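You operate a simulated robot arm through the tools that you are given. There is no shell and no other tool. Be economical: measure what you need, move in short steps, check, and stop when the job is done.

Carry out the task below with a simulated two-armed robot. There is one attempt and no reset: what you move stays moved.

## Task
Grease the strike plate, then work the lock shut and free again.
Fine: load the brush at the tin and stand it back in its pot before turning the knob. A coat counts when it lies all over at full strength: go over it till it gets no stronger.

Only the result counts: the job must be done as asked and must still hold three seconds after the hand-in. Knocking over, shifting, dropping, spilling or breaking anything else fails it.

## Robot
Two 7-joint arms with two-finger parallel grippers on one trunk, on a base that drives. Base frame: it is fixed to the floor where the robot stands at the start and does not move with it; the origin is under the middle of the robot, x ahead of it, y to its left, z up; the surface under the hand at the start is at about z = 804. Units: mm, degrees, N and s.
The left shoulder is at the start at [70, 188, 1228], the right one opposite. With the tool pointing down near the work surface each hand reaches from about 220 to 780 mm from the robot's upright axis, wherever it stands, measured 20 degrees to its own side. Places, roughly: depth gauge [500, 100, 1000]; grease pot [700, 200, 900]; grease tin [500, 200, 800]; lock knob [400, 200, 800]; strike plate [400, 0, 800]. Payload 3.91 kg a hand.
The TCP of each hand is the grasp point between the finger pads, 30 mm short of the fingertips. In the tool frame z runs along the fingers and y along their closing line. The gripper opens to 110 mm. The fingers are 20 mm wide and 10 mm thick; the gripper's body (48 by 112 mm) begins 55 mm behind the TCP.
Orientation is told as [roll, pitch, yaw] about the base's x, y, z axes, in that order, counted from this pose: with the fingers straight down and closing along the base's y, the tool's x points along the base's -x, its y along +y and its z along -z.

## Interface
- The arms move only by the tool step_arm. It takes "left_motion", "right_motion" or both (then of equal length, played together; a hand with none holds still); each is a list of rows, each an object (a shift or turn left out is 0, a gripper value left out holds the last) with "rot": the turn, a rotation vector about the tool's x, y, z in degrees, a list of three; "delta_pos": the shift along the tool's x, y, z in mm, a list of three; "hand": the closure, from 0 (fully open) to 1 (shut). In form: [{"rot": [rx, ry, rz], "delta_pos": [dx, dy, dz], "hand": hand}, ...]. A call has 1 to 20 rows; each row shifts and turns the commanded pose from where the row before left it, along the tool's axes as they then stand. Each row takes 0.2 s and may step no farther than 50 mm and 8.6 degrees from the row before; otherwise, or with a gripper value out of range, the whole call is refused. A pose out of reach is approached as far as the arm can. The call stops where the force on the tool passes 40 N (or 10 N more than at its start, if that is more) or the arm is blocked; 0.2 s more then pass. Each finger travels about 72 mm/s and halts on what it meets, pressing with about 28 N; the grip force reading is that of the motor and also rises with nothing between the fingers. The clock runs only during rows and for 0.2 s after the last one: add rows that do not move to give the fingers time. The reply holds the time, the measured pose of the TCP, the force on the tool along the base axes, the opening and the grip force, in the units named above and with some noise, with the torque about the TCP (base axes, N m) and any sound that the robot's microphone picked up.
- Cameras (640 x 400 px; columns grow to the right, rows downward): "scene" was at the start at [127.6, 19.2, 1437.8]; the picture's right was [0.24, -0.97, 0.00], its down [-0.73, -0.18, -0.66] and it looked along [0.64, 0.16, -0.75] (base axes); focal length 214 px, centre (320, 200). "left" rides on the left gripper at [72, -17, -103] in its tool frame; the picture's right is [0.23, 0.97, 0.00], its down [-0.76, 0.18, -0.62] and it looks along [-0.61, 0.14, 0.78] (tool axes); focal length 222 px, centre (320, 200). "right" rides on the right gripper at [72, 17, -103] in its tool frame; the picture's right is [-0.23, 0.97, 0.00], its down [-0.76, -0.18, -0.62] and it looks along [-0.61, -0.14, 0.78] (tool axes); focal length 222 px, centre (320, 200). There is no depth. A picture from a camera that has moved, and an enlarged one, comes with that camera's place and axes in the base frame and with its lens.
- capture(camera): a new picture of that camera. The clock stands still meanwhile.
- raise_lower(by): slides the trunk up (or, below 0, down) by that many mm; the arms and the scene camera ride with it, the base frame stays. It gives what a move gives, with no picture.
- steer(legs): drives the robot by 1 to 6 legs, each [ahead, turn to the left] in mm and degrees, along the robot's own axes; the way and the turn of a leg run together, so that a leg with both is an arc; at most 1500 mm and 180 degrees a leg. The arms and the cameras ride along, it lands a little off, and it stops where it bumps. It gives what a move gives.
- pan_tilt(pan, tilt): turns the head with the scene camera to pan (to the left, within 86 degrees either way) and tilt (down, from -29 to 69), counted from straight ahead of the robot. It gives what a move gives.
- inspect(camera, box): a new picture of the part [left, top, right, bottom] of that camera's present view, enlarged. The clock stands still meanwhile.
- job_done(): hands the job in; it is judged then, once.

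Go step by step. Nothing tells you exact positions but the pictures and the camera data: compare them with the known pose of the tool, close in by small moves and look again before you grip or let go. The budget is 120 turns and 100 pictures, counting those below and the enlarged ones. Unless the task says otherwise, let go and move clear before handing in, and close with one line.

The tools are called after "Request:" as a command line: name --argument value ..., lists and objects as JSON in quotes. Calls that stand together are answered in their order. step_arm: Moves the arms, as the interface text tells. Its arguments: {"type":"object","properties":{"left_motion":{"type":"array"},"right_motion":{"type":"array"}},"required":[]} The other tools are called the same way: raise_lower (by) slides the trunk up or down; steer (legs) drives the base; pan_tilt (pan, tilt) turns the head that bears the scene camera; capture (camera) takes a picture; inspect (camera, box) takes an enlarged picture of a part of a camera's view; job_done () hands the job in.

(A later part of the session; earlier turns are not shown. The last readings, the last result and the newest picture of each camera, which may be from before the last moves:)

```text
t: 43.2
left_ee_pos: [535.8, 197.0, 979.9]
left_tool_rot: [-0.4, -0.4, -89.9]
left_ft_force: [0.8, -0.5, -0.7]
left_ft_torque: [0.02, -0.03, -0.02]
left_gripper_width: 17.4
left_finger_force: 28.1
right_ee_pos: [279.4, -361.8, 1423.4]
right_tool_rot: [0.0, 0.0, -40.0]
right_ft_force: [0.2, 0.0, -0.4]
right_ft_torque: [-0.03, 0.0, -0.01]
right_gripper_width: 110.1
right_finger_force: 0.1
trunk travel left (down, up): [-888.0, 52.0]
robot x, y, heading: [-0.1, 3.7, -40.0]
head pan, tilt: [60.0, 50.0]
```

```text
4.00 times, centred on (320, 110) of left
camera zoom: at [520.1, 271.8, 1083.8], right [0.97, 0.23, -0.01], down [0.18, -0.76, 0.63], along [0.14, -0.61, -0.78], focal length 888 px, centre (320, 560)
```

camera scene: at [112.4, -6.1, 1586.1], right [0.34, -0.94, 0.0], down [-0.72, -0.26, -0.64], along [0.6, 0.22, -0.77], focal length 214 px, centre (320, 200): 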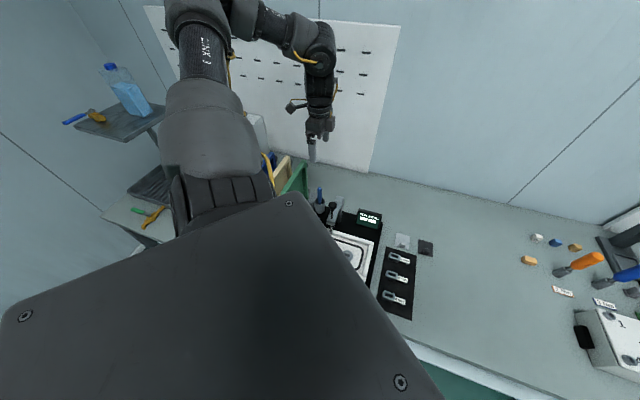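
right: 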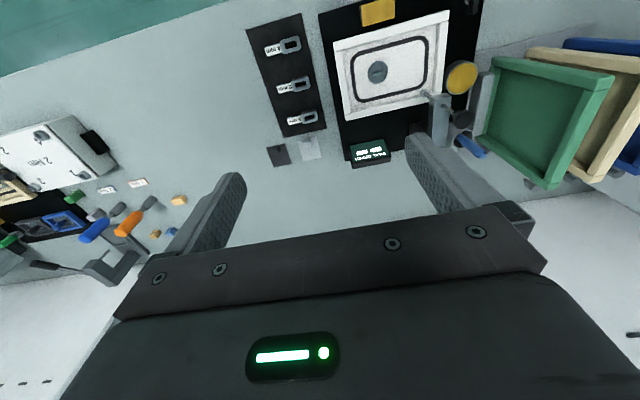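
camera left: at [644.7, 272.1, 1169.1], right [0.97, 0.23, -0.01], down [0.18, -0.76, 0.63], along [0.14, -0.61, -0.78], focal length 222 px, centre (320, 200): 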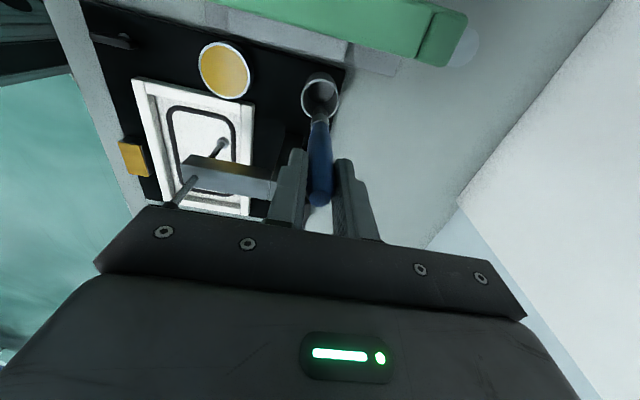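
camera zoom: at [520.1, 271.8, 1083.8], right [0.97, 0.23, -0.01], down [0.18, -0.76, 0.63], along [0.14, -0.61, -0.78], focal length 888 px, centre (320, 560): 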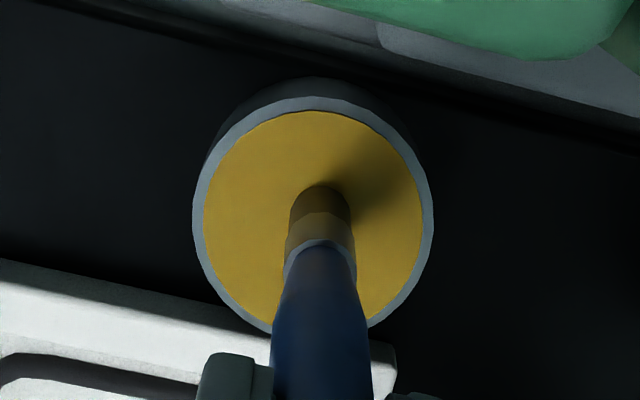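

Request:
step_arm --left_motion '[{"delta_pos": [-2, 0, 3]}, {"delta_pos": [-2, 0, 3]}, {}]'

Request:
inspect --camera "left" --box '[270, 60, 370, 160]'

```text
t: 44.0
left_ee_pos: [534.8, 193.4, 974.4]
left_tool_rot: [-0.2, -0.4, -90.0]
left_ft_force: [0.8, 3.3, 18.6]
left_ft_torque: [0.36, -0.06, 0.0]
left_gripper_width: 17.4
left_finger_force: 27.6
right_ee_pos: [278.3, -361.8, 1425.2]
right_tool_rot: [0.0, 0.0, -39.9]
right_ft_force: [-0.4, 0.4, -0.3]
right_ft_torque: [-0.02, -0.01, 0.05]
right_gripper_width: 110.0
right_finger_force: 0.0
trunk travel left (down, up): [-888.0, 52.0]
robot x, y, heading: [1.2, -0.3, -39.9]
head pan, tilt: [60.0, 50.0]
```

```text
4.00 times, centred on (320, 110) of left
camera zoom: at [518.9, 267.4, 1079.1], right [0.97, 0.23, -0.01], down [0.18, -0.76, 0.63], along [0.14, -0.61, -0.78], focal length 888 px, centre (320, 560)
```

zoom: 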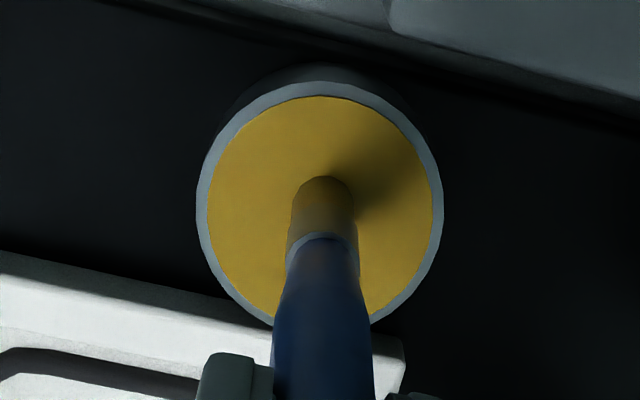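

Contact (18.6 N). The bristles look yellow now; I lift and check.

Request:
step_arm --left_motion '[{"delta_pos": [0, 0, -3]}, {"delta_pos": [0, 0, -20]}, {"delta_pos": [0, 0, -30]}, {"delta_pos": [0, 0, -30]}, {}]'

Request:
inspect --camera "left" --box '[240, 60, 400, 220]'

```text
t: 45.2
left_ee_pos: [532.7, 193.5, 1056.8]
left_tool_rot: [-0.4, -0.4, -89.9]
left_ft_force: [-0.6, 0.3, -0.4]
left_ft_torque: [-0.02, 0.0, -0.03]
left_gripper_width: 17.5
left_finger_force: 27.9
right_ee_pos: [279.6, -361.0, 1423.5]
right_tool_rot: [0.0, 0.0, -39.9]
right_ft_force: [0.3, -0.2, 0.9]
right_ft_torque: [-0.02, 0.03, -0.03]
right_gripper_width: 110.1
right_finger_force: 0.2
trunk travel left (down, up): [-888.0, 52.0]
robot x, y, heading: [1.0, 1.5, -39.9]
head pan, tilt: [60.0, 50.0]
```

```text
2.50 times, centred on (320, 140) of left
camera zoom: at [517.4, 268.4, 1160.8], right [0.97, 0.23, -0.01], down [0.18, -0.76, 0.63], along [0.14, -0.61, -0.78], focal length 555 px, centre (320, 350)
```

zoom: 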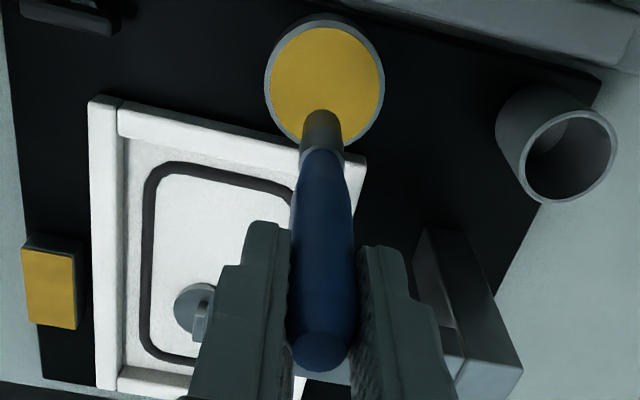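

Request:
inspect --camera "left" --box '[295, 80, 345, 130]'

Request:
inspect --camera "left" --box '[190, 120, 270, 200]'

```text
8.00 times, centred on (320, 105) of left
camera zoom: at [517.4, 268.4, 1160.8], right [0.97, 0.23, -0.01], down [0.18, -0.76, 0.63], along [0.14, -0.61, -0.78], focal length 1777 px, centre (320, 960)
```

zoom: 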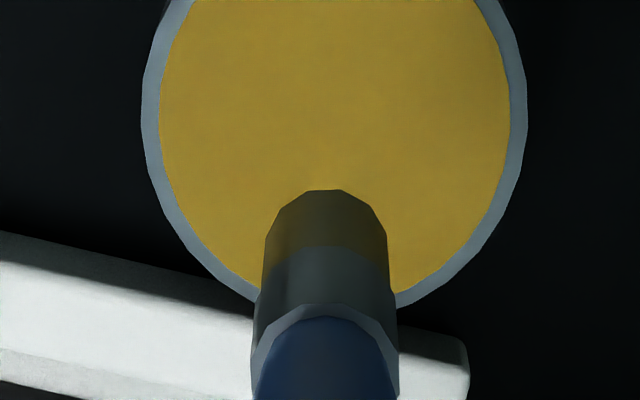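

```text
5.00 times, centred on (230, 160) of left
camera zoom: at [517.4, 268.4, 1160.8], right [0.97, 0.23, -0.01], down [0.18, -0.76, 0.63], along [0.14, -0.61, -0.78], focal length 1111 px, centre (770, 400)
```

zoom: 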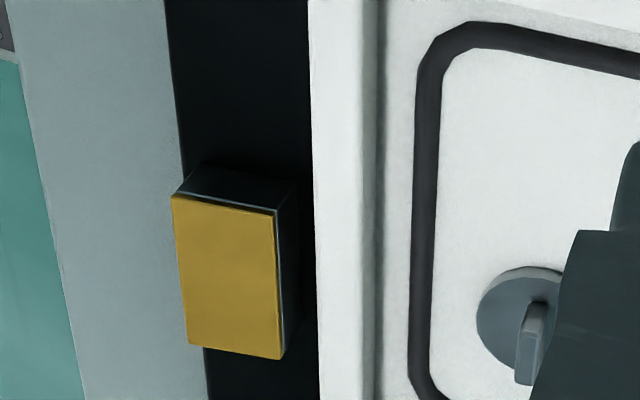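

The yellow-topped block is the strike plate, about [386,28]. I go around the gauge to hover over it.

Request:
step_arm --left_motion '[{"delta_pos": [0, -37, 0]}, {"delta_pos": [0, -37, 0]}, {"delta_pos": [0, -37, 0]}, {"delta_pos": [0, -36, 0]}, {"delta_pos": [-41, 0, 0]}, {"delta_pos": [-41, 0, 0]}, {"delta_pos": [-41, 0, 0]}, {"delta_pos": [-42, 0, 0]}, {}]'

Request:
capture --camera "left"

Request:
capture --camera "scene"

```text
t: 47.2
left_ee_pos: [470.4, 29.9, 1055.9]
left_tool_rot: [-0.4, -0.4, -90.0]
left_ft_force: [0.3, 0.7, -1.1]
left_ft_torque: [0.0, 0.0, -0.02]
left_gripper_width: 17.5
left_finger_force: 28.1
left hand out of reach, approached as far as the arm can: row 2, 3, 4
right_ee_pos: [280.3, -362.6, 1424.1]
right_tool_rot: [0.0, 0.0, -39.9]
right_ft_force: [-0.2, -0.6, -0.7]
right_ft_torque: [0.0, 0.04, -0.02]
right_gripper_width: 110.4
right_finger_force: 0.0
trunk travel left (down, up): [-888.0, 52.0]
robot x, y, heading: [3.8, -0.2, -39.9]
head pan, tilt: [60.0, 50.0]
```

```text
64 pictures are left
camera left: at [455.4, 104.2, 1161.2], right [0.97, 0.23, -0.01], down [0.18, -0.76, 0.63], along [0.14, -0.61, -0.78], focal length 222 px, centre (320, 200)
```

left: 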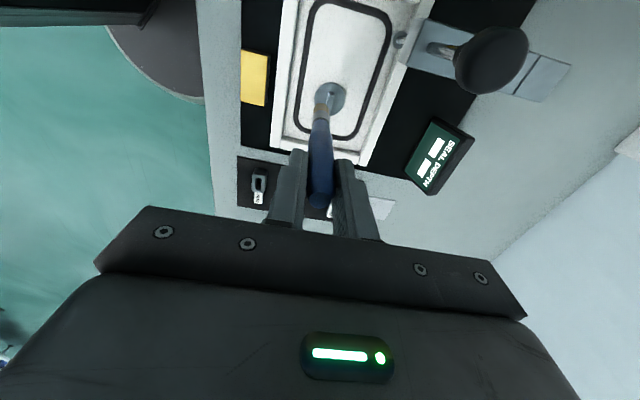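

```text
63 pictures are left
camera scene: at [112.8, -6.0, 1586.0], right [0.34, -0.94, 0.0], down [-0.72, -0.26, -0.64], along [0.6, 0.22, -0.77], focal length 214 px, centre (320, 200)
```

scene: 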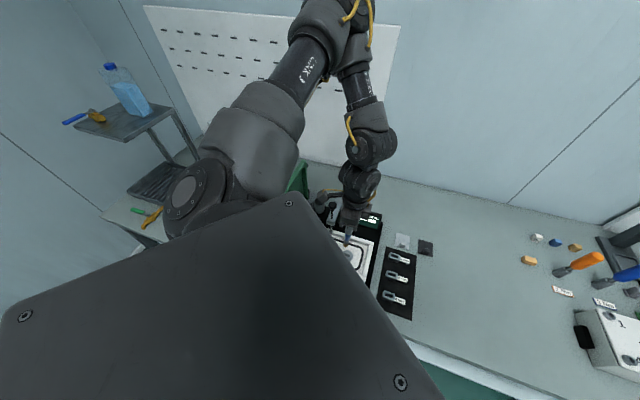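

Request:
step_arm --left_motion '[{"delta_pos": [0, -28, 0]}, {"delta_pos": [0, -28, 0]}, {"delta_pos": [0, -28, 0]}, {}]'

```text
t: 48.2
left_ee_pos: [433.4, 24.1, 1051.9]
left_tool_rot: [-0.4, -0.5, -90.0]
left_ft_force: [0.3, 0.4, -1.4]
left_ft_torque: [0.0, -0.01, -0.01]
left_gripper_width: 17.5
left_finger_force: 28.4
left hand out of reach, approached as far as the arm can: row 2, 3
right_ee_pos: [280.0, -361.9, 1423.9]
right_tool_rot: [0.0, 0.0, -39.9]
right_ft_force: [-0.8, -0.2, 0.3]
right_ft_torque: [0.02, 0.01, 0.01]
right_gripper_width: 110.2
right_finger_force: 0.1
trunk travel left (down, up): [-888.0, 52.0]
robot x, y, heading: [-1.3, 2.6, -39.8]
head pan, tilt: [60.0, 50.0]
```

The plate is too near this shoulder. I back the robot 120 mm along its heading to gain room.

Request:
steer --legs '[[-120, 0]]'

Request:
step_arm --left_motion '[{"delta_pos": [-37, 22, 0]}, {"delta_pos": [-37, 22, 0]}, {}]'

Request:
capture --camera "left"

```text
t: 49.4
left_ee_pos: [343.4, 99.0, 1049.7]
left_tool_rot: [-0.4, -0.3, -90.0]
left_ft_force: [0.7, 0.2, -0.3]
left_ft_torque: [-0.02, -0.02, 0.0]
left_gripper_width: 17.4
left_finger_force: 27.6
right_ee_pos: [190.4, -288.9, 1423.2]
right_tool_rot: [0.0, 0.2, -39.9]
right_ft_force: [-0.5, -0.8, 0.1]
right_ft_torque: [-0.01, 0.02, -0.01]
right_gripper_width: 110.0
right_finger_force: 0.0
trunk travel left (down, up): [-888.0, 52.0]
robot x, y, heading: [-94.9, 74.6, -39.7]
head pan, tilt: [60.0, 50.0]
```

```text
t: 50.2
left_ee_pos: [391.5, 37.2, 1061.7]
left_tool_rot: [-0.3, -0.6, -90.0]
left_ft_force: [0.2, -0.1, -0.1]
left_ft_torque: [0.0, 0.0, 0.0]
left_gripper_width: 17.7
left_finger_force: 27.7
left hand out of reach, approached as far as the arm can: row 1, 2
right_ee_pos: [186.9, -283.4, 1424.8]
right_tool_rot: [0.0, -0.1, -39.9]
right_ft_force: [-0.9, -0.1, 0.0]
right_ft_torque: [-0.01, 0.04, 0.0]
right_gripper_width: 109.7
right_finger_force: 0.1
trunk travel left (down, up): [-888.0, 52.0]
robot x, y, heading: [-91.4, 77.1, -39.8]
head pan, tilt: [60.0, 50.0]
```

```text
62 pictures are left
camera left: at [375.6, 111.2, 1165.6], right [0.97, 0.23, -0.01], down [0.18, -0.75, 0.63], along [0.14, -0.62, -0.78], focal length 222 px, centre (320, 200)
```

left: 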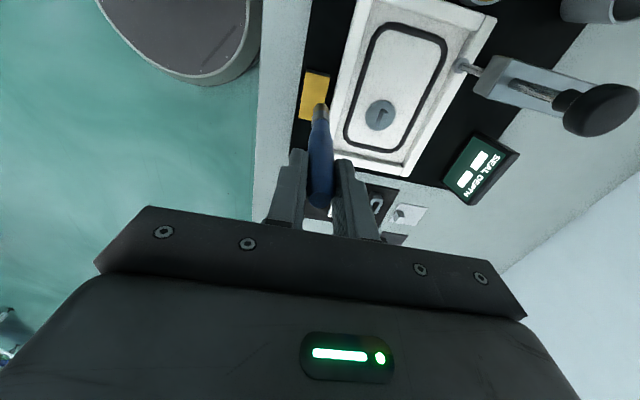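

The bearing limit again; I turn the robot 15° more to the right.

Request:
steer --legs '[[0, -15]]'

Request:
step_arm --left_motion '[{"rot": [0, 0, -7.5]}, {"rot": [0, 0, -7.5]}, {"delta_pos": [37, 8, 0]}, {"delta_pos": [37, 8, 0]}, {"delta_pos": [37, 8, 0]}, {}]'

Request:
capture --camera "left"

```text
t: 51.5
left_ee_pos: [366.3, -89.3, 1060.8]
left_tool_rot: [-0.4, -0.6, -105.1]
left_ft_force: [0.4, -0.6, -1.1]
left_ft_torque: [0.01, 0.0, -0.01]
left_gripper_width: 17.5
left_finger_force: 28.1
right_ee_pos: [86.6, -346.1, 1425.2]
right_tool_rot: [-0.1, 0.1, -55.0]
right_ft_force: [0.2, 0.4, -0.8]
right_ft_torque: [0.0, -0.03, -0.04]
right_gripper_width: 110.1
right_finger_force: 0.1
trunk travel left (down, up): [-888.0, 52.0]
robot x, y, heading: [-91.4, 74.7, -54.6]
head pan, tilt: [60.0, 50.0]
```

```text
t: 52.9
left_ee_pos: [389.7, 21.3, 1056.3]
left_tool_rot: [-0.4, -0.4, -90.2]
left_ft_force: [-0.2, -0.5, 0.0]
left_ft_torque: [-0.02, -0.01, -0.03]
left_gripper_width: 17.3
left_finger_force: 27.9
right_ee_pos: [85.1, -347.5, 1424.6]
right_tool_rot: [0.0, 0.1, -55.1]
right_ft_force: [-1.3, 0.5, -0.2]
right_ft_torque: [0.0, -0.01, -0.01]
right_gripper_width: 110.0
right_finger_force: 0.1
trunk travel left (down, up): [-888.0, 52.0]
robot x, y, heading: [-90.8, 75.1, -54.8]
head pan, tilt: [60.0, 50.0]
```

```text
61 pictures are left
camera left: at [374.0, 95.9, 1160.8], right [0.97, 0.23, -0.01], down [0.18, -0.76, 0.63], along [0.13, -0.61, -0.78], focal length 222 px, centre (320, 200)
```

left: 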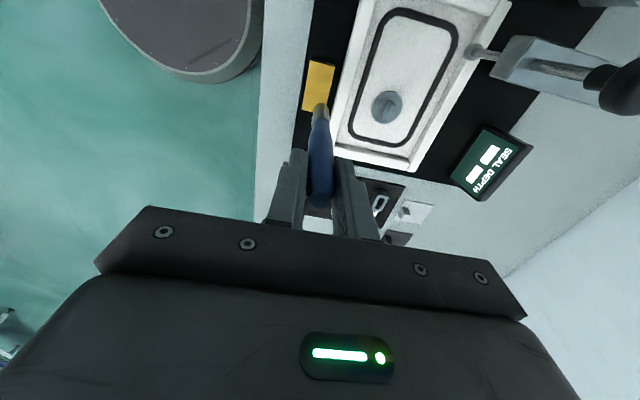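

Request:
step_arm --left_motion '[{"delta_pos": [8, -2, 28]}, {"delta_pos": [0, 0, 28]}, {}]'

Request:
inspect --camera "left" --box '[270, 60, 370, 160]'

```text
t: 53.7
left_ee_pos: [384.6, 27.1, 1003.0]
left_tool_rot: [-0.3, -0.4, -90.1]
left_ft_force: [0.6, 0.0, 0.5]
left_ft_torque: [0.0, -0.01, -0.01]
left_gripper_width: 17.3
left_finger_force: 28.1
right_ee_pos: [82.9, -348.9, 1425.0]
right_tool_rot: [0.1, 0.1, -55.0]
right_ft_force: [0.2, -0.5, 0.4]
right_ft_torque: [0.01, -0.02, 0.0]
right_gripper_width: 110.0
right_finger_force: 0.1
trunk travel left (down, up): [-888.0, 52.0]
robot x, y, heading: [-91.4, 74.2, -55.1]
head pan, tilt: [60.0, 50.0]
```

```text
4.00 times, centred on (320, 110) of left
camera zoom: at [370.8, 101.5, 1108.1], right [0.97, 0.23, -0.01], down [0.18, -0.76, 0.63], along [0.14, -0.61, -0.78], focal length 888 px, centre (320, 560)
```

zoom: 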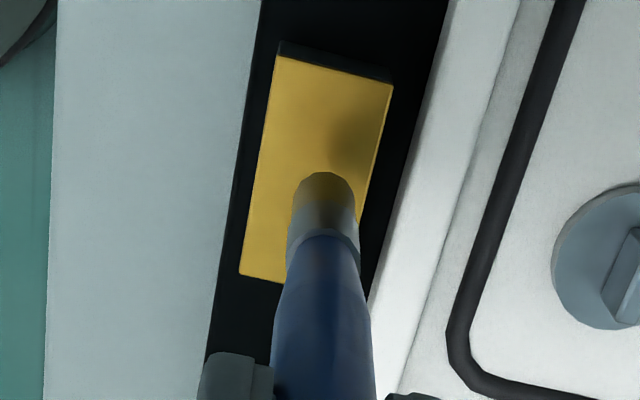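

Plate ≈ 35×60 mm centred near [387,23]; the tip sits about 7 mm +y of the TCP. I shift and lower until touch.

Request:
step_arm --left_motion '[{"delta_pos": [-8, 0.5, 6]}, {"delta_pos": [0, 0, 6]}, {"delta_pos": [0, 0, 6]}, {}]'

Request:
step_arm --left_motion '[{"delta_pos": [0, 0, 3]}, {"delta_pos": [0, 0, 3]}, {}]'

Request:
inspect --camera "left" --box '[270, 60, 370, 160]'

```text
t: 54.7
left_ee_pos: [394.2, 24.2, 998.2]
left_tool_rot: [-0.6, -0.5, -90.2]
left_ft_force: [0.8, 0.1, 0.0]
left_ft_torque: [0.03, -0.04, -0.02]
left_gripper_width: 17.5
left_finger_force: 27.9
left hand out of reach, approached as far as the arm can: row 1, 2, 3
right_ee_pos: [85.8, -347.3, 1423.6]
right_tool_rot: [-0.1, 0.0, -55.0]
right_ft_force: [-0.3, -1.3, -0.6]
right_ft_torque: [-0.01, -0.03, 0.05]
right_gripper_width: 110.0
right_finger_force: 0.0
trunk travel left (down, up): [-888.0, 52.0]
robot x, y, heading: [-91.5, 73.0, -55.1]
head pan, tilt: [60.0, 50.0]
```

```text
t: 55.5
left_ee_pos: [394.5, 23.2, 997.9]
left_tool_rot: [-0.4, -0.4, -90.0]
left_ft_force: [0.3, 0.7, -0.5]
left_ft_torque: [0.02, 0.02, -0.02]
left_gripper_width: 17.4
left_finger_force: 28.1
left hand out of reach, approached as far as the arm can: row 2
right_ee_pos: [85.1, -346.8, 1425.2]
right_tool_rot: [0.0, 0.0, -55.0]
right_ft_force: [0.4, 0.3, 1.1]
right_ft_torque: [0.01, 0.0, 0.02]
right_gripper_width: 110.2
right_finger_force: 0.2
trunk travel left (down, up): [-888.0, 52.0]
robot x, y, heading: [-93.1, 80.3, -55.0]
head pan, tilt: [60.0, 50.0]
```

```text
4.00 times, centred on (320, 110) of left
camera zoom: at [379.3, 97.9, 1102.7], right [0.97, 0.23, -0.01], down [0.18, -0.76, 0.63], along [0.13, -0.61, -0.78], focal length 888 px, centre (320, 560)
```

zoom: 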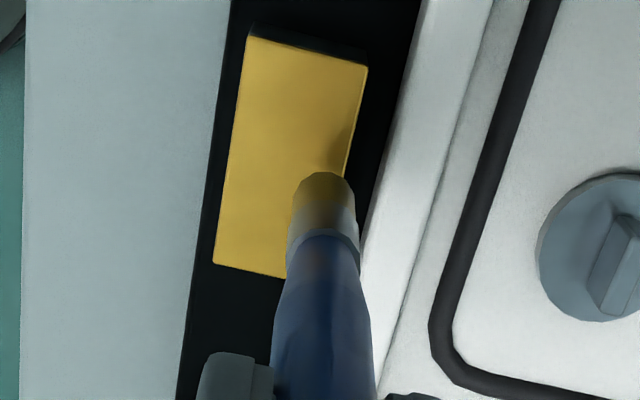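

Still on the near edge of reach; I lift, back off 80 mm more, and lower the trunk 80 mm to get a comfortable pose.

Request:
step_arm --left_motion '[{"delta_pos": [0, 0, -40]}, {"delta_pos": [0, 0, -40]}, {}]'

Request:
steer --legs '[[-80, 0]]'

Request:
raise_lower --by -60

```text
t: 56.3
left_ee_pos: [393.5, 22.6, 1078.0]
left_tool_rot: [-0.6, -0.4, -90.1]
left_ft_force: [-0.2, -0.5, -0.1]
left_ft_torque: [-0.01, 0.0, -0.01]
left_gripper_width: 17.6
left_finger_force: 28.2
right_ee_pos: [85.1, -347.1, 1423.9]
right_tool_rot: [0.0, 0.1, -55.1]
right_ft_force: [0.0, -0.5, -0.9]
right_ft_torque: [0.01, 0.0, -0.01]
right_gripper_width: 109.9
right_finger_force: 0.0
trunk travel left (down, up): [-888.0, 52.0]
robot x, y, heading: [-89.6, 74.5, -55.0]
head pan, tilt: [60.0, 50.0]
```

```text
t: 57.3
left_ee_pos: [354.7, 79.2, 1077.7]
left_tool_rot: [-0.7, -0.1, -90.1]
left_ft_force: [0.8, -0.6, -0.4]
left_ft_torque: [0.06, 0.03, -0.02]
left_gripper_width: 17.6
left_finger_force: 27.9
right_ee_pos: [46.5, -292.2, 1420.9]
right_tool_rot: [0.0, 0.6, -55.1]
right_ft_force: [0.0, -0.1, -0.4]
right_ft_torque: [0.08, 0.03, 0.04]
right_gripper_width: 110.0
right_finger_force: 0.0
trunk travel left (down, up): [-888.0, 52.0]
robot x, y, heading: [-132.4, 138.7, -55.2]
head pan, tilt: [60.0, 50.0]
```

```text
t: 58.3
left_ee_pos: [348.4, 86.1, 1019.9]
left_tool_rot: [-0.5, -0.5, -90.2]
left_ft_force: [-0.6, -0.6, -0.7]
left_ft_torque: [0.0, 0.0, 0.0]
left_gripper_width: 17.4
left_finger_force: 28.0
right_ee_pos: [39.5, -284.0, 1365.0]
right_tool_rot: [0.1, 0.0, -55.1]
right_ft_force: [-0.2, 0.4, -0.6]
right_ft_torque: [-0.03, 0.02, 0.02]
right_gripper_width: 110.2
right_finger_force: 0.1
trunk travel left (down, up): [-828.0, 112.0]
robot x, y, heading: [-133.4, 137.0, -54.9]
head pan, tilt: [60.0, 50.0]
```

Request:
step_arm --left_motion '[{"delta_pos": [-35, 18, 5]}, {"delta_pos": [-34, 18.5, 5]}, {"delta_pos": [0, 0, 8]}, {"delta_pos": [0, 0, 8]}, {"delta_pos": [0, 0, 6]}, {}]'

Request:
inspect --camera "left" --box '[270, 60, 370, 160]'

```text
t: 59.7
left_ee_pos: [386.1, 15.5, 988.4]
left_tool_rot: [-0.4, -0.4, -90.2]
left_ft_force: [-0.9, 0.8, -0.2]
left_ft_torque: [-0.03, -0.01, 0.01]
left_gripper_width: 17.7
left_finger_force: 28.2
right_ee_pos: [41.1, -283.9, 1364.3]
right_tool_rot: [0.1, -0.1, -55.1]
right_ft_force: [0.8, -0.2, 0.7]
right_ft_torque: [0.01, 0.0, -0.02]
right_gripper_width: 110.2
right_finger_force: 0.0
trunk travel left (down, up): [-828.0, 112.0]
robot x, y, heading: [-134.4, 138.0, -54.8]
head pan, tilt: [60.0, 50.0]
```

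```text
4.00 times, centred on (320, 110) of left
camera zoom: at [370.6, 89.5, 1093.1], right [0.97, 0.22, -0.01], down [0.18, -0.76, 0.63], along [0.13, -0.61, -0.78], focal length 888 px, centre (320, 560)
```

zoom: 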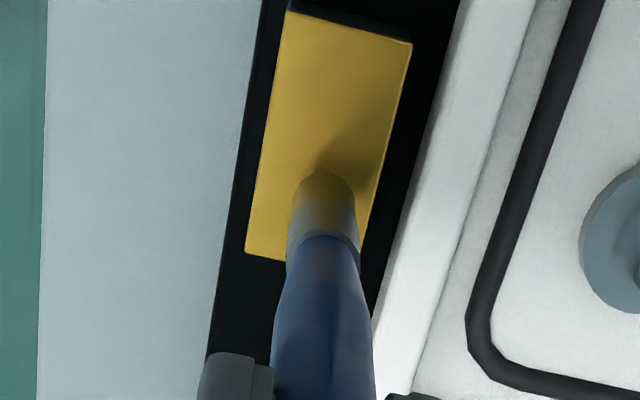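

Now in comfortable reach. Lower to touch.

Request:
step_arm --left_motion '[{"delta_pos": [0, 0, 4]}, {"delta_pos": [0, 0, 3]}, {"delta_pos": [0, 0, 2]}, {}]'

Request:
step_arm --left_motion '[{"delta_pos": [0, 0, 2]}, {}]'

Request:
inspect --camera "left" --box '[270, 60, 370, 160]'

```text
t: 60.7
left_ee_pos: [385.5, 15.4, 978.6]
left_tool_rot: [-0.6, -0.3, -90.2]
left_ft_force: [-0.3, -0.8, 0.0]
left_ft_torque: [-0.01, 0.0, -0.01]
left_gripper_width: 17.8
left_finger_force: 27.9
right_ee_pos: [40.5, -284.7, 1363.6]
right_tool_rot: [0.0, 0.1, -55.1]
right_ft_force: [0.2, -0.7, 0.6]
right_ft_torque: [0.0, 0.02, 0.0]
right_gripper_width: 109.8
right_finger_force: 0.1
trunk travel left (down, up): [-828.0, 112.0]
robot x, y, heading: [-135.5, 138.8, -55.1]
head pan, tilt: [60.0, 50.0]
```

```text
t: 61.3
left_ee_pos: [384.9, 15.4, 976.1]
left_tool_rot: [-0.5, -0.4, -90.3]
left_ft_force: [-0.4, 0.3, -0.1]
left_ft_torque: [0.02, -0.01, 0.04]
left_gripper_width: 17.2
left_finger_force: 27.9
right_ee_pos: [40.8, -284.6, 1363.8]
right_tool_rot: [0.0, 0.1, -55.1]
right_ft_force: [-1.2, 0.0, -0.4]
right_ft_torque: [-0.01, 0.0, -0.03]
right_gripper_width: 110.3
right_finger_force: 0.1
trunk travel left (down, up): [-828.0, 112.0]
robot x, y, heading: [-136.5, 140.5, -55.2]
head pan, tilt: [60.0, 50.0]
```

```text
4.00 times, centred on (320, 110) of left
camera zoom: at [370.4, 90.0, 1080.9], right [0.97, 0.22, -0.01], down [0.18, -0.76, 0.63], along [0.13, -0.61, -0.78], focal length 888 px, centre (320, 560)
```

zoom: 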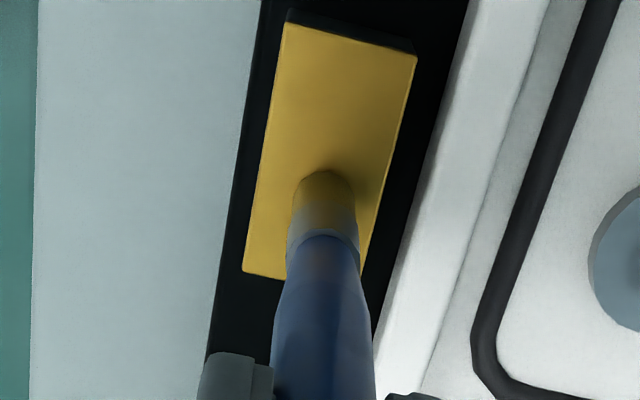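

Request:
step_arm --left_motion '[{"delta_pos": [0, 0, 2]}, {}]'

Request:
step_arm --left_motion '[{"delta_pos": [0, 0, 2]}, {}]'

```text
t: 61.9
left_ee_pos: [385.8, 16.7, 974.7]
left_tool_rot: [-0.5, -0.3, -90.2]
left_ft_force: [-0.8, 1.3, 1.1]
left_ft_torque: [0.07, 0.01, -0.01]
left_gripper_width: 17.3
left_finger_force: 28.0
right_ee_pos: [41.0, -284.0, 1363.3]
right_tool_rot: [0.0, 0.0, -55.1]
right_ft_force: [-0.1, 0.9, 0.0]
right_ft_torque: [0.02, 0.01, -0.03]
right_gripper_width: 109.8
right_finger_force: 0.1
trunk travel left (down, up): [-828.0, 112.0]
robot x, y, heading: [-138.5, 141.2, -55.0]
head pan, tilt: [60.0, 50.0]
```

```text
t: 62.5
left_ee_pos: [384.6, 15.6, 974.1]
left_tool_rot: [-0.3, -0.4, -90.3]
left_ft_force: [1.5, 1.9, 17.7]
left_ft_torque: [0.2, -0.11, 0.01]
left_gripper_width: 17.5
left_finger_force: 28.0
right_ee_pos: [40.0, -283.4, 1365.5]
right_tool_rot: [0.0, 0.0, -55.1]
right_ft_force: [-1.0, -0.1, 0.4]
right_ft_torque: [-0.01, 0.02, 0.01]
right_gripper_width: 110.1
right_finger_force: 0.1
trunk travel left (down, up): [-828.0, 112.0]
robot x, y, heading: [-136.4, 137.7, -54.9]
head pan, tilt: [60.0, 50.0]
```

Contact at about TCP z 974. I ease by 1 mm and make a first slow stroke towards +y.

Request:
step_arm --left_motion '[{"delta_pos": [0, 0, -1]}, {"delta_pos": [6, 0, 0]}, {"delta_pos": [6, 0, 0]}, {"delta_pos": [6, 0, 0]}, {"delta_pos": [6, 0, 0]}, {"delta_pos": [4, 0, 0]}, {}]'

Request:
inspect --camera "left" --box '[270, 60, 370, 160]'

```text
t: 64.1
left_ee_pos: [385.0, 43.7, 974.4]
left_tool_rot: [-0.5, -0.3, -90.2]
left_ft_force: [-0.3, -2.2, 6.5]
left_ft_torque: [-0.22, 0.05, 0.01]
left_gripper_width: 17.5
left_finger_force: 27.9
right_ee_pos: [39.8, -285.9, 1363.3]
right_tool_rot: [0.0, 0.0, -55.1]
right_ft_force: [-0.5, 1.0, 0.9]
right_ft_torque: [-0.01, 0.01, 0.02]
right_gripper_width: 109.9
right_finger_force: 0.0
trunk travel left (down, up): [-828.0, 112.0]
robot x, y, heading: [-135.1, 138.6, -55.2]
head pan, tilt: [60.0, 50.0]
```

```text
4.00 times, centred on (320, 110) of left
camera zoom: at [369.7, 118.4, 1078.6], right [0.97, 0.22, -0.01], down [0.18, -0.76, 0.63], along [0.13, -0.61, -0.78], focal length 888 px, centre (320, 560)
```

zoom: 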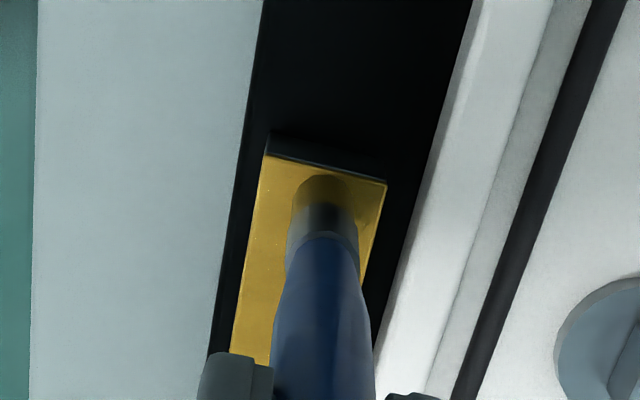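

Force holds at 6.5 N and the tip is close to the +y edge. I now raster in three lanes (x −10, 0, +10) over y −1…48.

Request:
step_arm --left_motion '[{"delta_pos": [4, 0, 0]}, {"delta_pos": [0, -5, 0]}, {"delta_pos": [0, -5, 0]}, {"delta_pos": [-7, 0, 0]}, {"delta_pos": [-7, 0, 0]}, {"delta_pos": [-7, 0, 0]}, {"delta_pos": [-7, 0, 0]}, {"delta_pos": [-7, 0, 0]}, {"delta_pos": [-7, 0, 0]}, {"delta_pos": [-7, 0, 0]}, {"delta_pos": [0, 5, 0]}, {"delta_pos": [0, 5, 0]}, {"delta_pos": [7, 0, 0]}, {"delta_pos": [7, 0, 0]}, {"delta_pos": [7, 0, 0]}, {"delta_pos": [7, 0, 0]}, {"delta_pos": [7, 0, 0]}, {"delta_pos": [7, 0, 0]}, {"delta_pos": [7, 0, 0]}, {}]'

Request:
inspect --camera "left" --box '[250, 60, 390, 200]'

```text
t: 68.3
left_ee_pos: [384.6, 47.3, 974.1]
left_tool_rot: [-0.6, -0.3, -90.2]
left_ft_force: [1.3, -0.8, -0.8]
left_ft_torque: [0.0, 0.02, 0.02]
left_gripper_width: 17.4
left_finger_force: 27.6
right_ee_pos: [40.8, -284.8, 1363.7]
right_tool_rot: [0.0, 0.1, -55.0]
right_ft_force: [-0.7, 0.0, 0.0]
right_ft_torque: [-0.01, 0.0, -0.03]
right_gripper_width: 110.1
right_finger_force: 0.1
trunk travel left (down, up): [-828.0, 112.0]
robot x, y, heading: [-132.0, 137.4, -55.0]
head pan, tilt: [60.0, 50.0]
```

```text
2.86 times, centred on (320, 130) of left
camera zoom: at [369.8, 122.1, 1078.0], right [0.97, 0.22, -0.01], down [0.18, -0.76, 0.63], along [0.13, -0.61, -0.78], focal length 635 px, centre (320, 400)
```

zoom: 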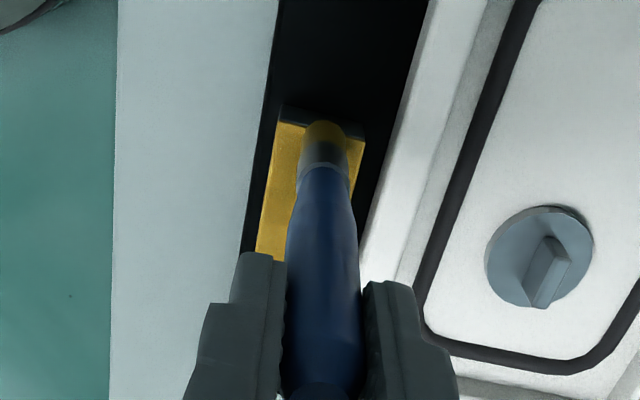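

Force has dropped to ~0 here. I lift and move aside to inspect the plate.

Request:
step_arm --left_motion '[{"delta_pos": [0, 0, -15]}, {"delta_pos": [20, 0, -15]}, {"delta_pos": [25, -10, 0]}, {"delta_pos": [25, -10, 0]}, {}]'

Request:
capture --camera "left"

```text
t: 69.5
left_ee_pos: [368.1, 118.9, 1001.4]
left_tool_rot: [-0.5, -0.4, -90.2]
left_ft_force: [0.6, 0.3, 0.4]
left_ft_torque: [0.01, 0.03, -0.02]
left_gripper_width: 17.6
left_finger_force: 27.9
right_ee_pos: [41.2, -285.5, 1363.9]
right_tool_rot: [0.1, 0.1, -55.2]
right_ft_force: [1.2, -0.2, -0.4]
right_ft_torque: [-0.01, -0.01, -0.02]
right_gripper_width: 110.0
right_finger_force: 0.0
trunk travel left (down, up): [-828.0, 112.0]
robot x, y, heading: [-132.9, 136.3, -55.2]
head pan, tilt: [60.0, 50.0]
```

```text
54 pictures are left
camera left: at [353.3, 192.7, 1107.0], right [0.97, 0.22, -0.01], down [0.18, -0.76, 0.63], along [0.13, -0.61, -0.78], focal length 222 px, centre (320, 200)
```

left: 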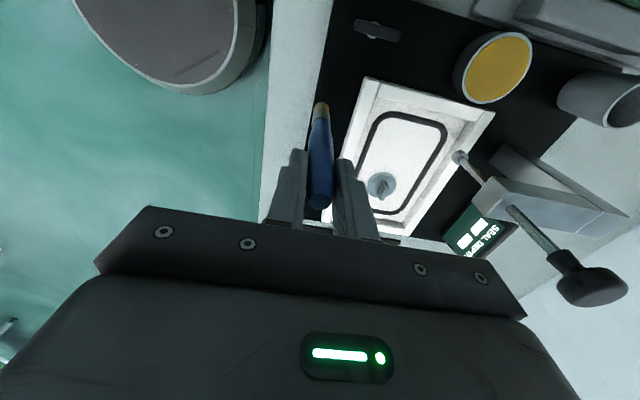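

Request:
step_arm --left_motion '[{"delta_pos": [-20, 25, -10]}, {"delta_pos": [-25, 28, -10]}, {"delta_pos": [-20, 25, -5]}, {}]'

Request:
inspect --camera "left" --box '[210, 40, 310, 140]'

Request:
capture --camera "scene"

```text
t: 70.5
left_ee_pos: [445.9, 54.8, 1028.5]
left_tool_rot: [-0.5, -0.4, -90.2]
left_ft_force: [1.2, 0.3, 0.0]
left_ft_torque: [-0.01, 0.04, -0.03]
left_gripper_width: 17.6
left_finger_force: 28.1
right_ee_pos: [41.1, -284.1, 1364.5]
right_tool_rot: [-0.1, 0.0, -55.1]
right_ft_force: [-0.2, 1.1, 0.6]
right_ft_torque: [-0.02, 0.01, 0.03]
right_gripper_width: 110.0
right_finger_force: 0.0
trunk travel left (down, up): [-828.0, 112.0]
robot x, y, heading: [-134.4, 137.7, -54.8]
head pan, tilt: [60.0, 50.0]
```

```text
4.00 times, centred on (260, 90) of left
camera zoom: at [430.3, 128.0, 1132.5], right [0.97, 0.22, -0.01], down [0.18, -0.76, 0.63], along [0.13, -0.61, -0.78], focal length 888 px, centre (560, 640)
```

zoom: 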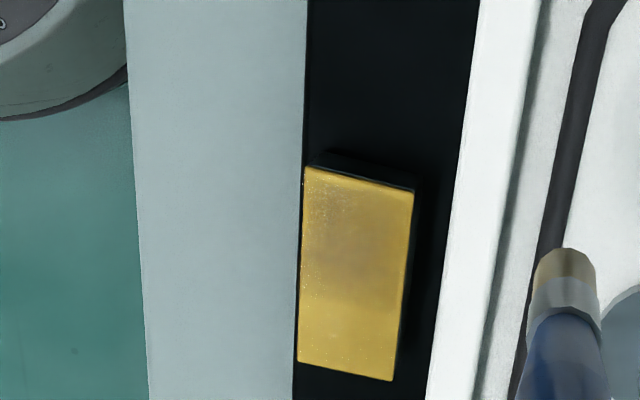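

```text
52 pictures are left
camera scene: at [-27.3, 104.5, 1526.1], right [0.09, -1.0, 0.0], down [-0.76, -0.07, -0.64], along [0.64, 0.06, -0.77], focal length 214 px, centre (320, 200)
```

scene: 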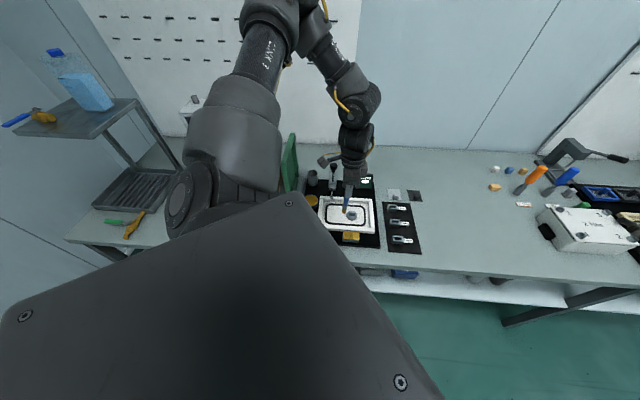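

A glossy, speckled coat is appearing on the plate. I enlarge it more.

Request:
inspect --camera "left" --box '[240, 75, 280, 115]'

Request:
inspect --camera "scene" --box '[320, 210, 380, 250]'

```text
10.00 times, centred on (260, 95) of left
camera zoom: at [430.3, 128.0, 1132.5], right [0.97, 0.22, -0.01], down [0.18, -0.76, 0.63], along [0.13, -0.61, -0.78], focal length 2221 px, centre (920, 1250)
```

zoom: 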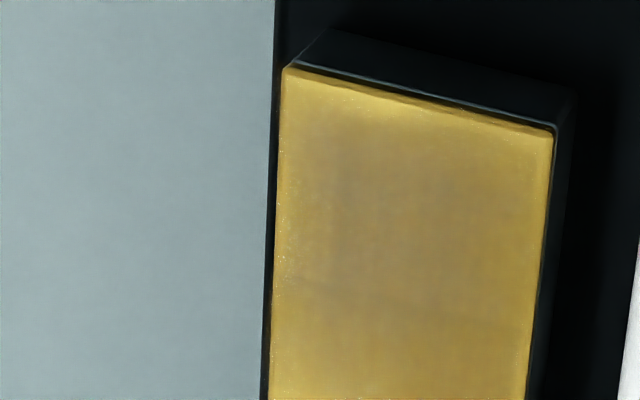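

```text
10.00 times, centred on (350, 230) of scene
camera zoom: at [-27.3, 104.5, 1526.1], right [0.09, -1.0, 0.0], down [-0.76, -0.07, -0.64], along [0.64, 0.06, -0.77], focal length 2145 px, centre (20, -100)
```

zoom: 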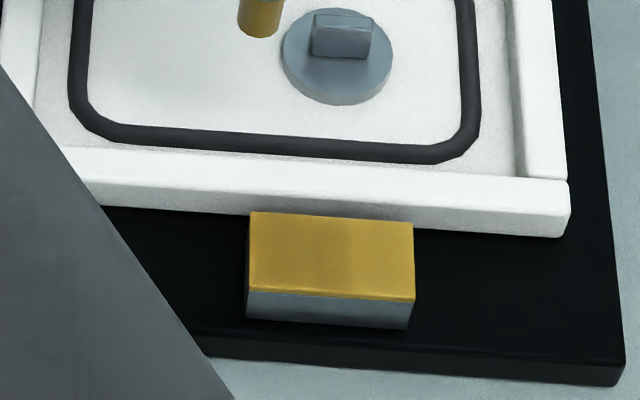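

The scene camera now shows the plate and loaded (yellow) bristles well: plate spans x 370–405, y −1…59, top z≈838; tip is 136 below and 7 mm +y of the TCP. I return for a fuller raster with light pressure.

Request:
step_arm --left_motion '[{"delta_pos": [-16, -30, 0]}, {"delta_pos": [-17, -30, 0]}, {"delta_pos": [0, 0, 20]}, {"delta_pos": [0, 0, 20]}, {"delta_pos": [0, 0, 10]}, {"delta_pos": [0, 0, 3]}, {}]'

Request:
step_arm --left_motion '[{"delta_pos": [0, 0, 2]}, {}]'

```text
t: 72.1
left_ee_pos: [384.1, 18.3, 974.8]
left_tool_rot: [-0.5, -0.4, -90.2]
left_ft_force: [1.0, -0.4, -0.7]
left_ft_torque: [0.02, -0.01, 0.0]
left_gripper_width: 18.1
left_finger_force: 28.3
right_ee_pos: [41.4, -284.4, 1363.7]
right_tool_rot: [0.0, 0.1, -55.2]
right_ft_force: [-0.7, 0.2, 0.2]
right_ft_torque: [0.01, -0.01, -0.02]
right_gripper_width: 110.2
right_finger_force: 0.0
trunk travel left (down, up): [-828.0, 112.0]
robot x, y, heading: [-130.9, 137.3, -55.1]
head pan, tilt: [60.0, 50.0]
```

```text
t: 72.7
left_ee_pos: [384.4, 19.0, 974.1]
left_tool_rot: [-0.5, -0.3, -90.2]
left_ft_force: [0.0, 0.0, -0.2]
left_ft_torque: [-0.01, 0.01, -0.02]
left_gripper_width: 17.5
left_finger_force: 27.5
right_ee_pos: [41.7, -284.9, 1363.0]
right_tool_rot: [-0.1, 0.1, -55.1]
right_ft_force: [-1.4, -0.2, -0.3]
right_ft_torque: [0.01, 0.03, -0.04]
right_gripper_width: 109.7
right_finger_force: 0.1
trunk travel left (down, up): [-828.0, 112.0]
robot x, y, heading: [-134.0, 136.6, -55.0]
head pan, tilt: [60.0, 50.0]
```

Request:
step_arm --left_motion '[{"delta_pos": [0, 0, 1.5]}, {}]'

Request:
step_arm --left_motion '[{"delta_pos": [0, 0, 1]}, {}]'

```text
t: 73.3
left_ee_pos: [383.6, 18.6, 973.6]
left_tool_rot: [-0.4, -0.5, -90.2]
left_ft_force: [3.4, 0.8, 12.2]
left_ft_torque: [0.04, -0.26, 0.02]
left_gripper_width: 17.8
left_finger_force: 28.3
right_ee_pos: [39.4, -283.8, 1365.1]
right_tool_rot: [0.0, 0.0, -55.1]
right_ft_force: [0.2, -0.1, 0.1]
right_ft_torque: [0.0, 0.03, -0.02]
right_gripper_width: 110.0
right_finger_force: 0.1
trunk travel left (down, up): [-828.0, 112.0]
robot x, y, heading: [-131.5, 139.6, -54.9]
head pan, tilt: [60.0, 50.0]
```

```text
t: 73.9
left_ee_pos: [382.2, 19.2, 971.6]
left_tool_rot: [-0.4, -0.6, -90.2]
left_ft_force: [2.3, -0.6, 20.0]
left_ft_torque: [-0.05, -0.31, -0.04]
left_gripper_width: 18.0
left_finger_force: 27.6
right_ee_pos: [39.4, -285.0, 1364.3]
right_tool_rot: [0.0, 0.0, -55.1]
right_ft_force: [-0.2, 0.1, -0.2]
right_ft_torque: [0.02, -0.01, -0.02]
right_gripper_width: 109.9
right_finger_force: 0.0
trunk travel left (down, up): [-828.0, 112.0]
robot x, y, heading: [-131.2, 135.2, -55.2]
head pan, tilt: [60.0, 50.0]
```

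20 N; I ease a little and raster lanes x 396 and 386.

Request:
step_arm --left_motion '[{"delta_pos": [0, 0, -0.7]}, {"delta_pos": [0, 6.5, 0]}, {"delta_pos": [0, 6.5, 0]}, {"delta_pos": [6.75, 0, 0]}, {"delta_pos": [6.75, 0, 0]}, {"delta_pos": [6.75, 0, 0]}, {"delta_pos": [6.75, 0, 0]}, {"delta_pos": [-7.85, 0, 0]}, {"delta_pos": [-7.85, 0, 0]}, {"delta_pos": [-7.85, 0, 0]}, {"delta_pos": [-7.85, 0, 0]}, {"delta_pos": [-7.85, 0, 0]}, {"delta_pos": [-7.85, 0, 0]}, {"delta_pos": [0, -10, 0]}, {"delta_pos": [7.85, 0, 0]}, {"delta_pos": [7.85, 0, 0]}, {"delta_pos": [7.85, 0, 0]}, {"delta_pos": [7.85, 0, 0]}, {"delta_pos": [7.85, 0, 0]}, {"delta_pos": [7.85, 0, 0]}]'

Request:
step_arm --left_motion '[{"delta_pos": [0, -10, 0]}, {"delta_pos": [-7.85, 0, 0]}, {"delta_pos": [-7.85, 0, 0]}, {"delta_pos": [-7.85, 0, 0]}, {"delta_pos": [-7.85, 0, 0]}, {"delta_pos": [-7.85, 0, 0]}, {"delta_pos": [-7.85, 0, 0]}, {"delta_pos": [7.85, 0, 0]}, {"delta_pos": [7.85, 0, 0]}, {"delta_pos": [7.85, 0, 0]}, {"delta_pos": [7.85, 0, 0]}, {"delta_pos": [7.85, 0, 0]}, {"delta_pos": [7.85, 0, 0]}]'

Request:
inspect --camera "scene" --box '[320, 205, 380, 245]'

```text
t: 78.1
left_ee_pos: [385.7, 48.3, 971.0]
left_tool_rot: [-0.5, -0.5, -90.2]
left_ft_force: [-1.5, -1.3, 5.4]
left_ft_torque: [-0.25, 0.0, -0.02]
left_gripper_width: 17.8
left_finger_force: 28.4
right_ee_pos: [40.2, -284.1, 1364.5]
right_tool_rot: [0.1, 0.0, -55.0]
right_ft_force: [0.7, 0.5, -0.6]
right_ft_torque: [-0.03, 0.01, 0.01]
right_gripper_width: 109.8
right_finger_force: 0.1
trunk travel left (down, up): [-828.0, 112.0]
robot x, y, heading: [-135.1, 139.1, -54.9]
head pan, tilt: [60.0, 50.0]
```

```text
t: 80.9
left_ee_pos: [376.9, 46.4, 972.3]
left_tool_rot: [-0.5, -0.5, -90.2]
left_ft_force: [-0.4, 0.4, -0.3]
left_ft_torque: [-0.03, -0.03, -0.01]
left_gripper_width: 17.9
left_finger_force: 27.2
right_ee_pos: [40.5, -284.2, 1364.4]
right_tool_rot: [0.0, 0.1, -55.1]
right_ft_force: [0.0, 0.3, 0.0]
right_ft_torque: [-0.02, -0.04, 0.0]
right_gripper_width: 110.0
right_finger_force: 0.0
trunk travel left (down, up): [-828.0, 112.0]
robot x, y, heading: [-134.7, 141.3, -54.9]
head pan, tilt: [60.0, 50.0]
```

```text
10.00 times, centred on (350, 225) of scene
camera zoom: at [-27.1, 104.1, 1526.1], right [0.09, -1.0, 0.0], down [-0.76, -0.07, -0.64], along [0.64, 0.06, -0.77], focal length 2145 px, centre (20, -50)
```

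zoom: 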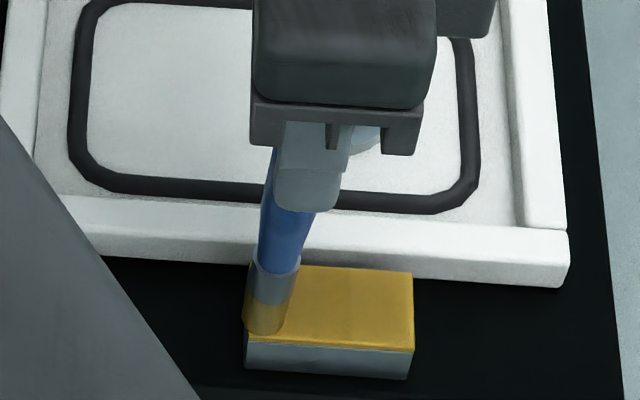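

Request:
step_arm --left_motion '[{"delta_pos": [0, 0, -25]}, {"delta_pos": [0, 5, -30]}, {"delta_pos": [5, 40, 0]}, {"delta_pos": [5, 25, 0]}, {}]'

Request:
inspect --camera "scene" --box '[333, 220, 367, 242]'

Request:
inspect --camera "left" --box '[220, 60, 300, 140]'

```text
t: 82.1
left_ee_pos: [446.7, 57.1, 1025.3]
left_tool_rot: [-0.4, -0.3, -90.2]
left_ft_force: [-0.7, -0.4, 0.2]
left_ft_torque: [-0.01, -0.01, 0.01]
left_gripper_width: 17.8
left_finger_force: 28.3
right_ee_pos: [39.2, -285.7, 1364.0]
right_tool_rot: [0.1, 0.0, -55.1]
right_ft_force: [-0.1, -0.2, -0.2]
right_ft_torque: [0.01, -0.03, 0.02]
right_gripper_width: 110.1
right_finger_force: 0.1
trunk travel left (down, up): [-828.0, 112.0]
robot x, y, heading: [-133.0, 139.7, -54.9]
head pan, tilt: [60.0, 50.0]
```

```text
16.00 times, centred on (350, 231) of scene
camera zoom: at [-29.0, 103.1, 1526.2], right [0.09, -1.0, 0.0], down [-0.76, -0.07, -0.64], along [0.64, 0.06, -0.77], focal length 3432 px, centre (-160, -296)
```

zoom: 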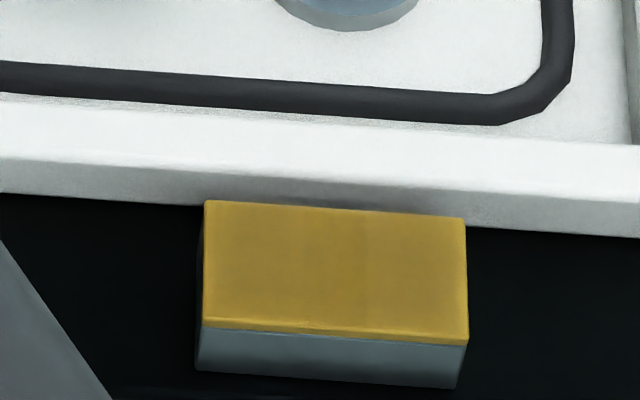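

```text
5.00 times, centred on (260, 100) of left
camera zoom: at [431.0, 130.7, 1129.4], right [0.97, 0.22, -0.01], down [0.18, -0.76, 0.63], along [0.13, -0.61, -0.78], focal length 1111 px, centre (620, 700)
```

zoom: 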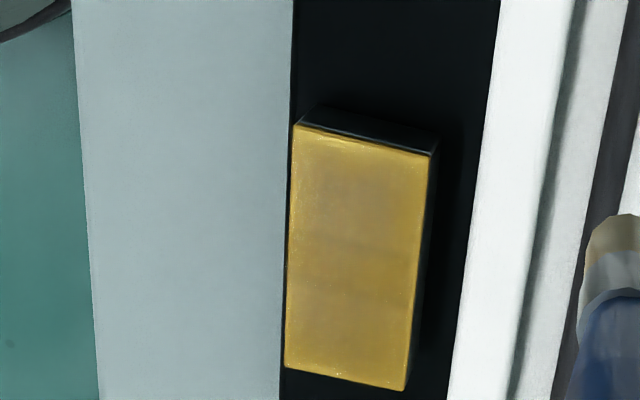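

The coat looks more even; I check whether the bristles are still loaded.

Request:
inspect --camera "scene" --box '[320, 180, 380, 220]'

```text
10.00 times, centred on (350, 200) of scene
camera zoom: at [-29.0, 103.1, 1526.2], right [0.09, -1.0, 0.0], down [-0.76, -0.07, -0.64], along [0.64, 0.06, -0.77], focal length 2145 px, centre (20, 200)
```

zoom: 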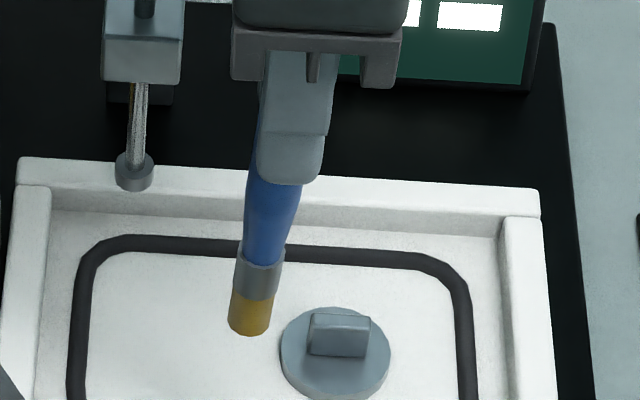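

Bristles are still yellow. Second full pass: more lanes, a bit beyond the edges.

Request:
step_arm --left_motion '[{"delta_pos": [-18, -30, 0]}, {"delta_pos": [-19, -31, 0]}, {"delta_pos": [0, 0, 20]}, {"delta_pos": [0, 0, 20]}, {"delta_pos": [0, 0, 12]}, {"delta_pos": [0, 0, 2]}, {}]'

Request:
step_arm --left_motion '[{"delta_pos": [0, 0, 1]}, {}]'

```text
t: 83.7
left_ee_pos: [386.5, 19.4, 972.7]
left_tool_rot: [-0.5, -0.4, -90.2]
left_ft_force: [-0.3, 1.0, -0.5]
left_ft_torque: [0.01, -0.01, -0.01]
left_gripper_width: 18.0
left_finger_force: 28.5
right_ee_pos: [42.5, -284.6, 1364.6]
right_tool_rot: [0.0, 0.1, -55.1]
right_ft_force: [0.2, 0.3, 0.2]
right_ft_torque: [0.01, -0.02, 0.02]
right_gripper_width: 110.1
right_finger_force: 0.1
trunk travel left (down, up): [-828.0, 112.0]
robot x, y, heading: [-136.0, 141.0, -54.8]
head pan, tilt: [60.0, 50.0]
```

```text
t: 84.3
left_ee_pos: [385.9, 19.2, 971.1]
left_tool_rot: [-0.5, -0.5, -90.2]
left_ft_force: [0.1, -1.0, -0.6]
left_ft_torque: [0.02, -0.02, -0.02]
left_gripper_width: 17.8
left_finger_force: 28.3
right_ee_pos: [41.9, -285.2, 1364.2]
right_tool_rot: [0.1, 0.0, -55.0]
right_ft_force: [0.0, -0.3, 0.2]
right_ft_torque: [0.01, 0.01, 0.01]
right_gripper_width: 110.2
right_finger_force: 0.1
trunk travel left (down, up): [-828.0, 112.0]
robot x, y, heading: [-136.3, 137.0, -55.1]
head pan, tilt: [60.0, 50.0]
```

Request:
step_arm --left_motion '[{"delta_pos": [0, 0, 1.2]}, {}]'

Request:
step_arm --left_motion '[{"delta_pos": [0, 0, 0.8]}, {}]'

```text
t: 84.9
left_ee_pos: [384.0, 19.4, 971.8]
left_tool_rot: [-0.5, -0.3, -90.1]
left_ft_force: [-0.3, -0.8, 1.9]
left_ft_torque: [-0.08, -0.05, -0.02]
left_gripper_width: 17.9
left_finger_force: 28.0
right_ee_pos: [41.0, -285.0, 1365.0]
right_tool_rot: [0.0, 0.0, -55.1]
right_ft_force: [0.2, 0.9, 0.0]
right_ft_torque: [0.0, 0.04, -0.01]
right_gripper_width: 110.2
right_finger_force: 0.1
trunk travel left (down, up): [-828.0, 112.0]
robot x, y, heading: [-134.5, 139.8, -55.3]
head pan, tilt: [60.0, 50.0]
```

```text
t: 85.5
left_ee_pos: [385.0, 19.8, 971.6]
left_tool_rot: [-0.4, -0.5, -90.2]
left_ft_force: [3.0, 0.4, 11.2]
left_ft_torque: [0.02, -0.32, 0.0]
left_gripper_width: 17.7
left_finger_force: 27.4
right_ee_pos: [39.5, -284.9, 1364.7]
right_tool_rot: [0.0, 0.0, -55.1]
right_ft_force: [-0.6, 0.2, 0.5]
right_ft_torque: [-0.02, 0.03, 0.03]
right_gripper_width: 109.6
right_finger_force: 0.0
trunk travel left (down, up): [-828.0, 112.0]
robot x, y, heading: [-134.0, 137.8, -55.0]
head pan, tilt: [60.0, 50.0]
```

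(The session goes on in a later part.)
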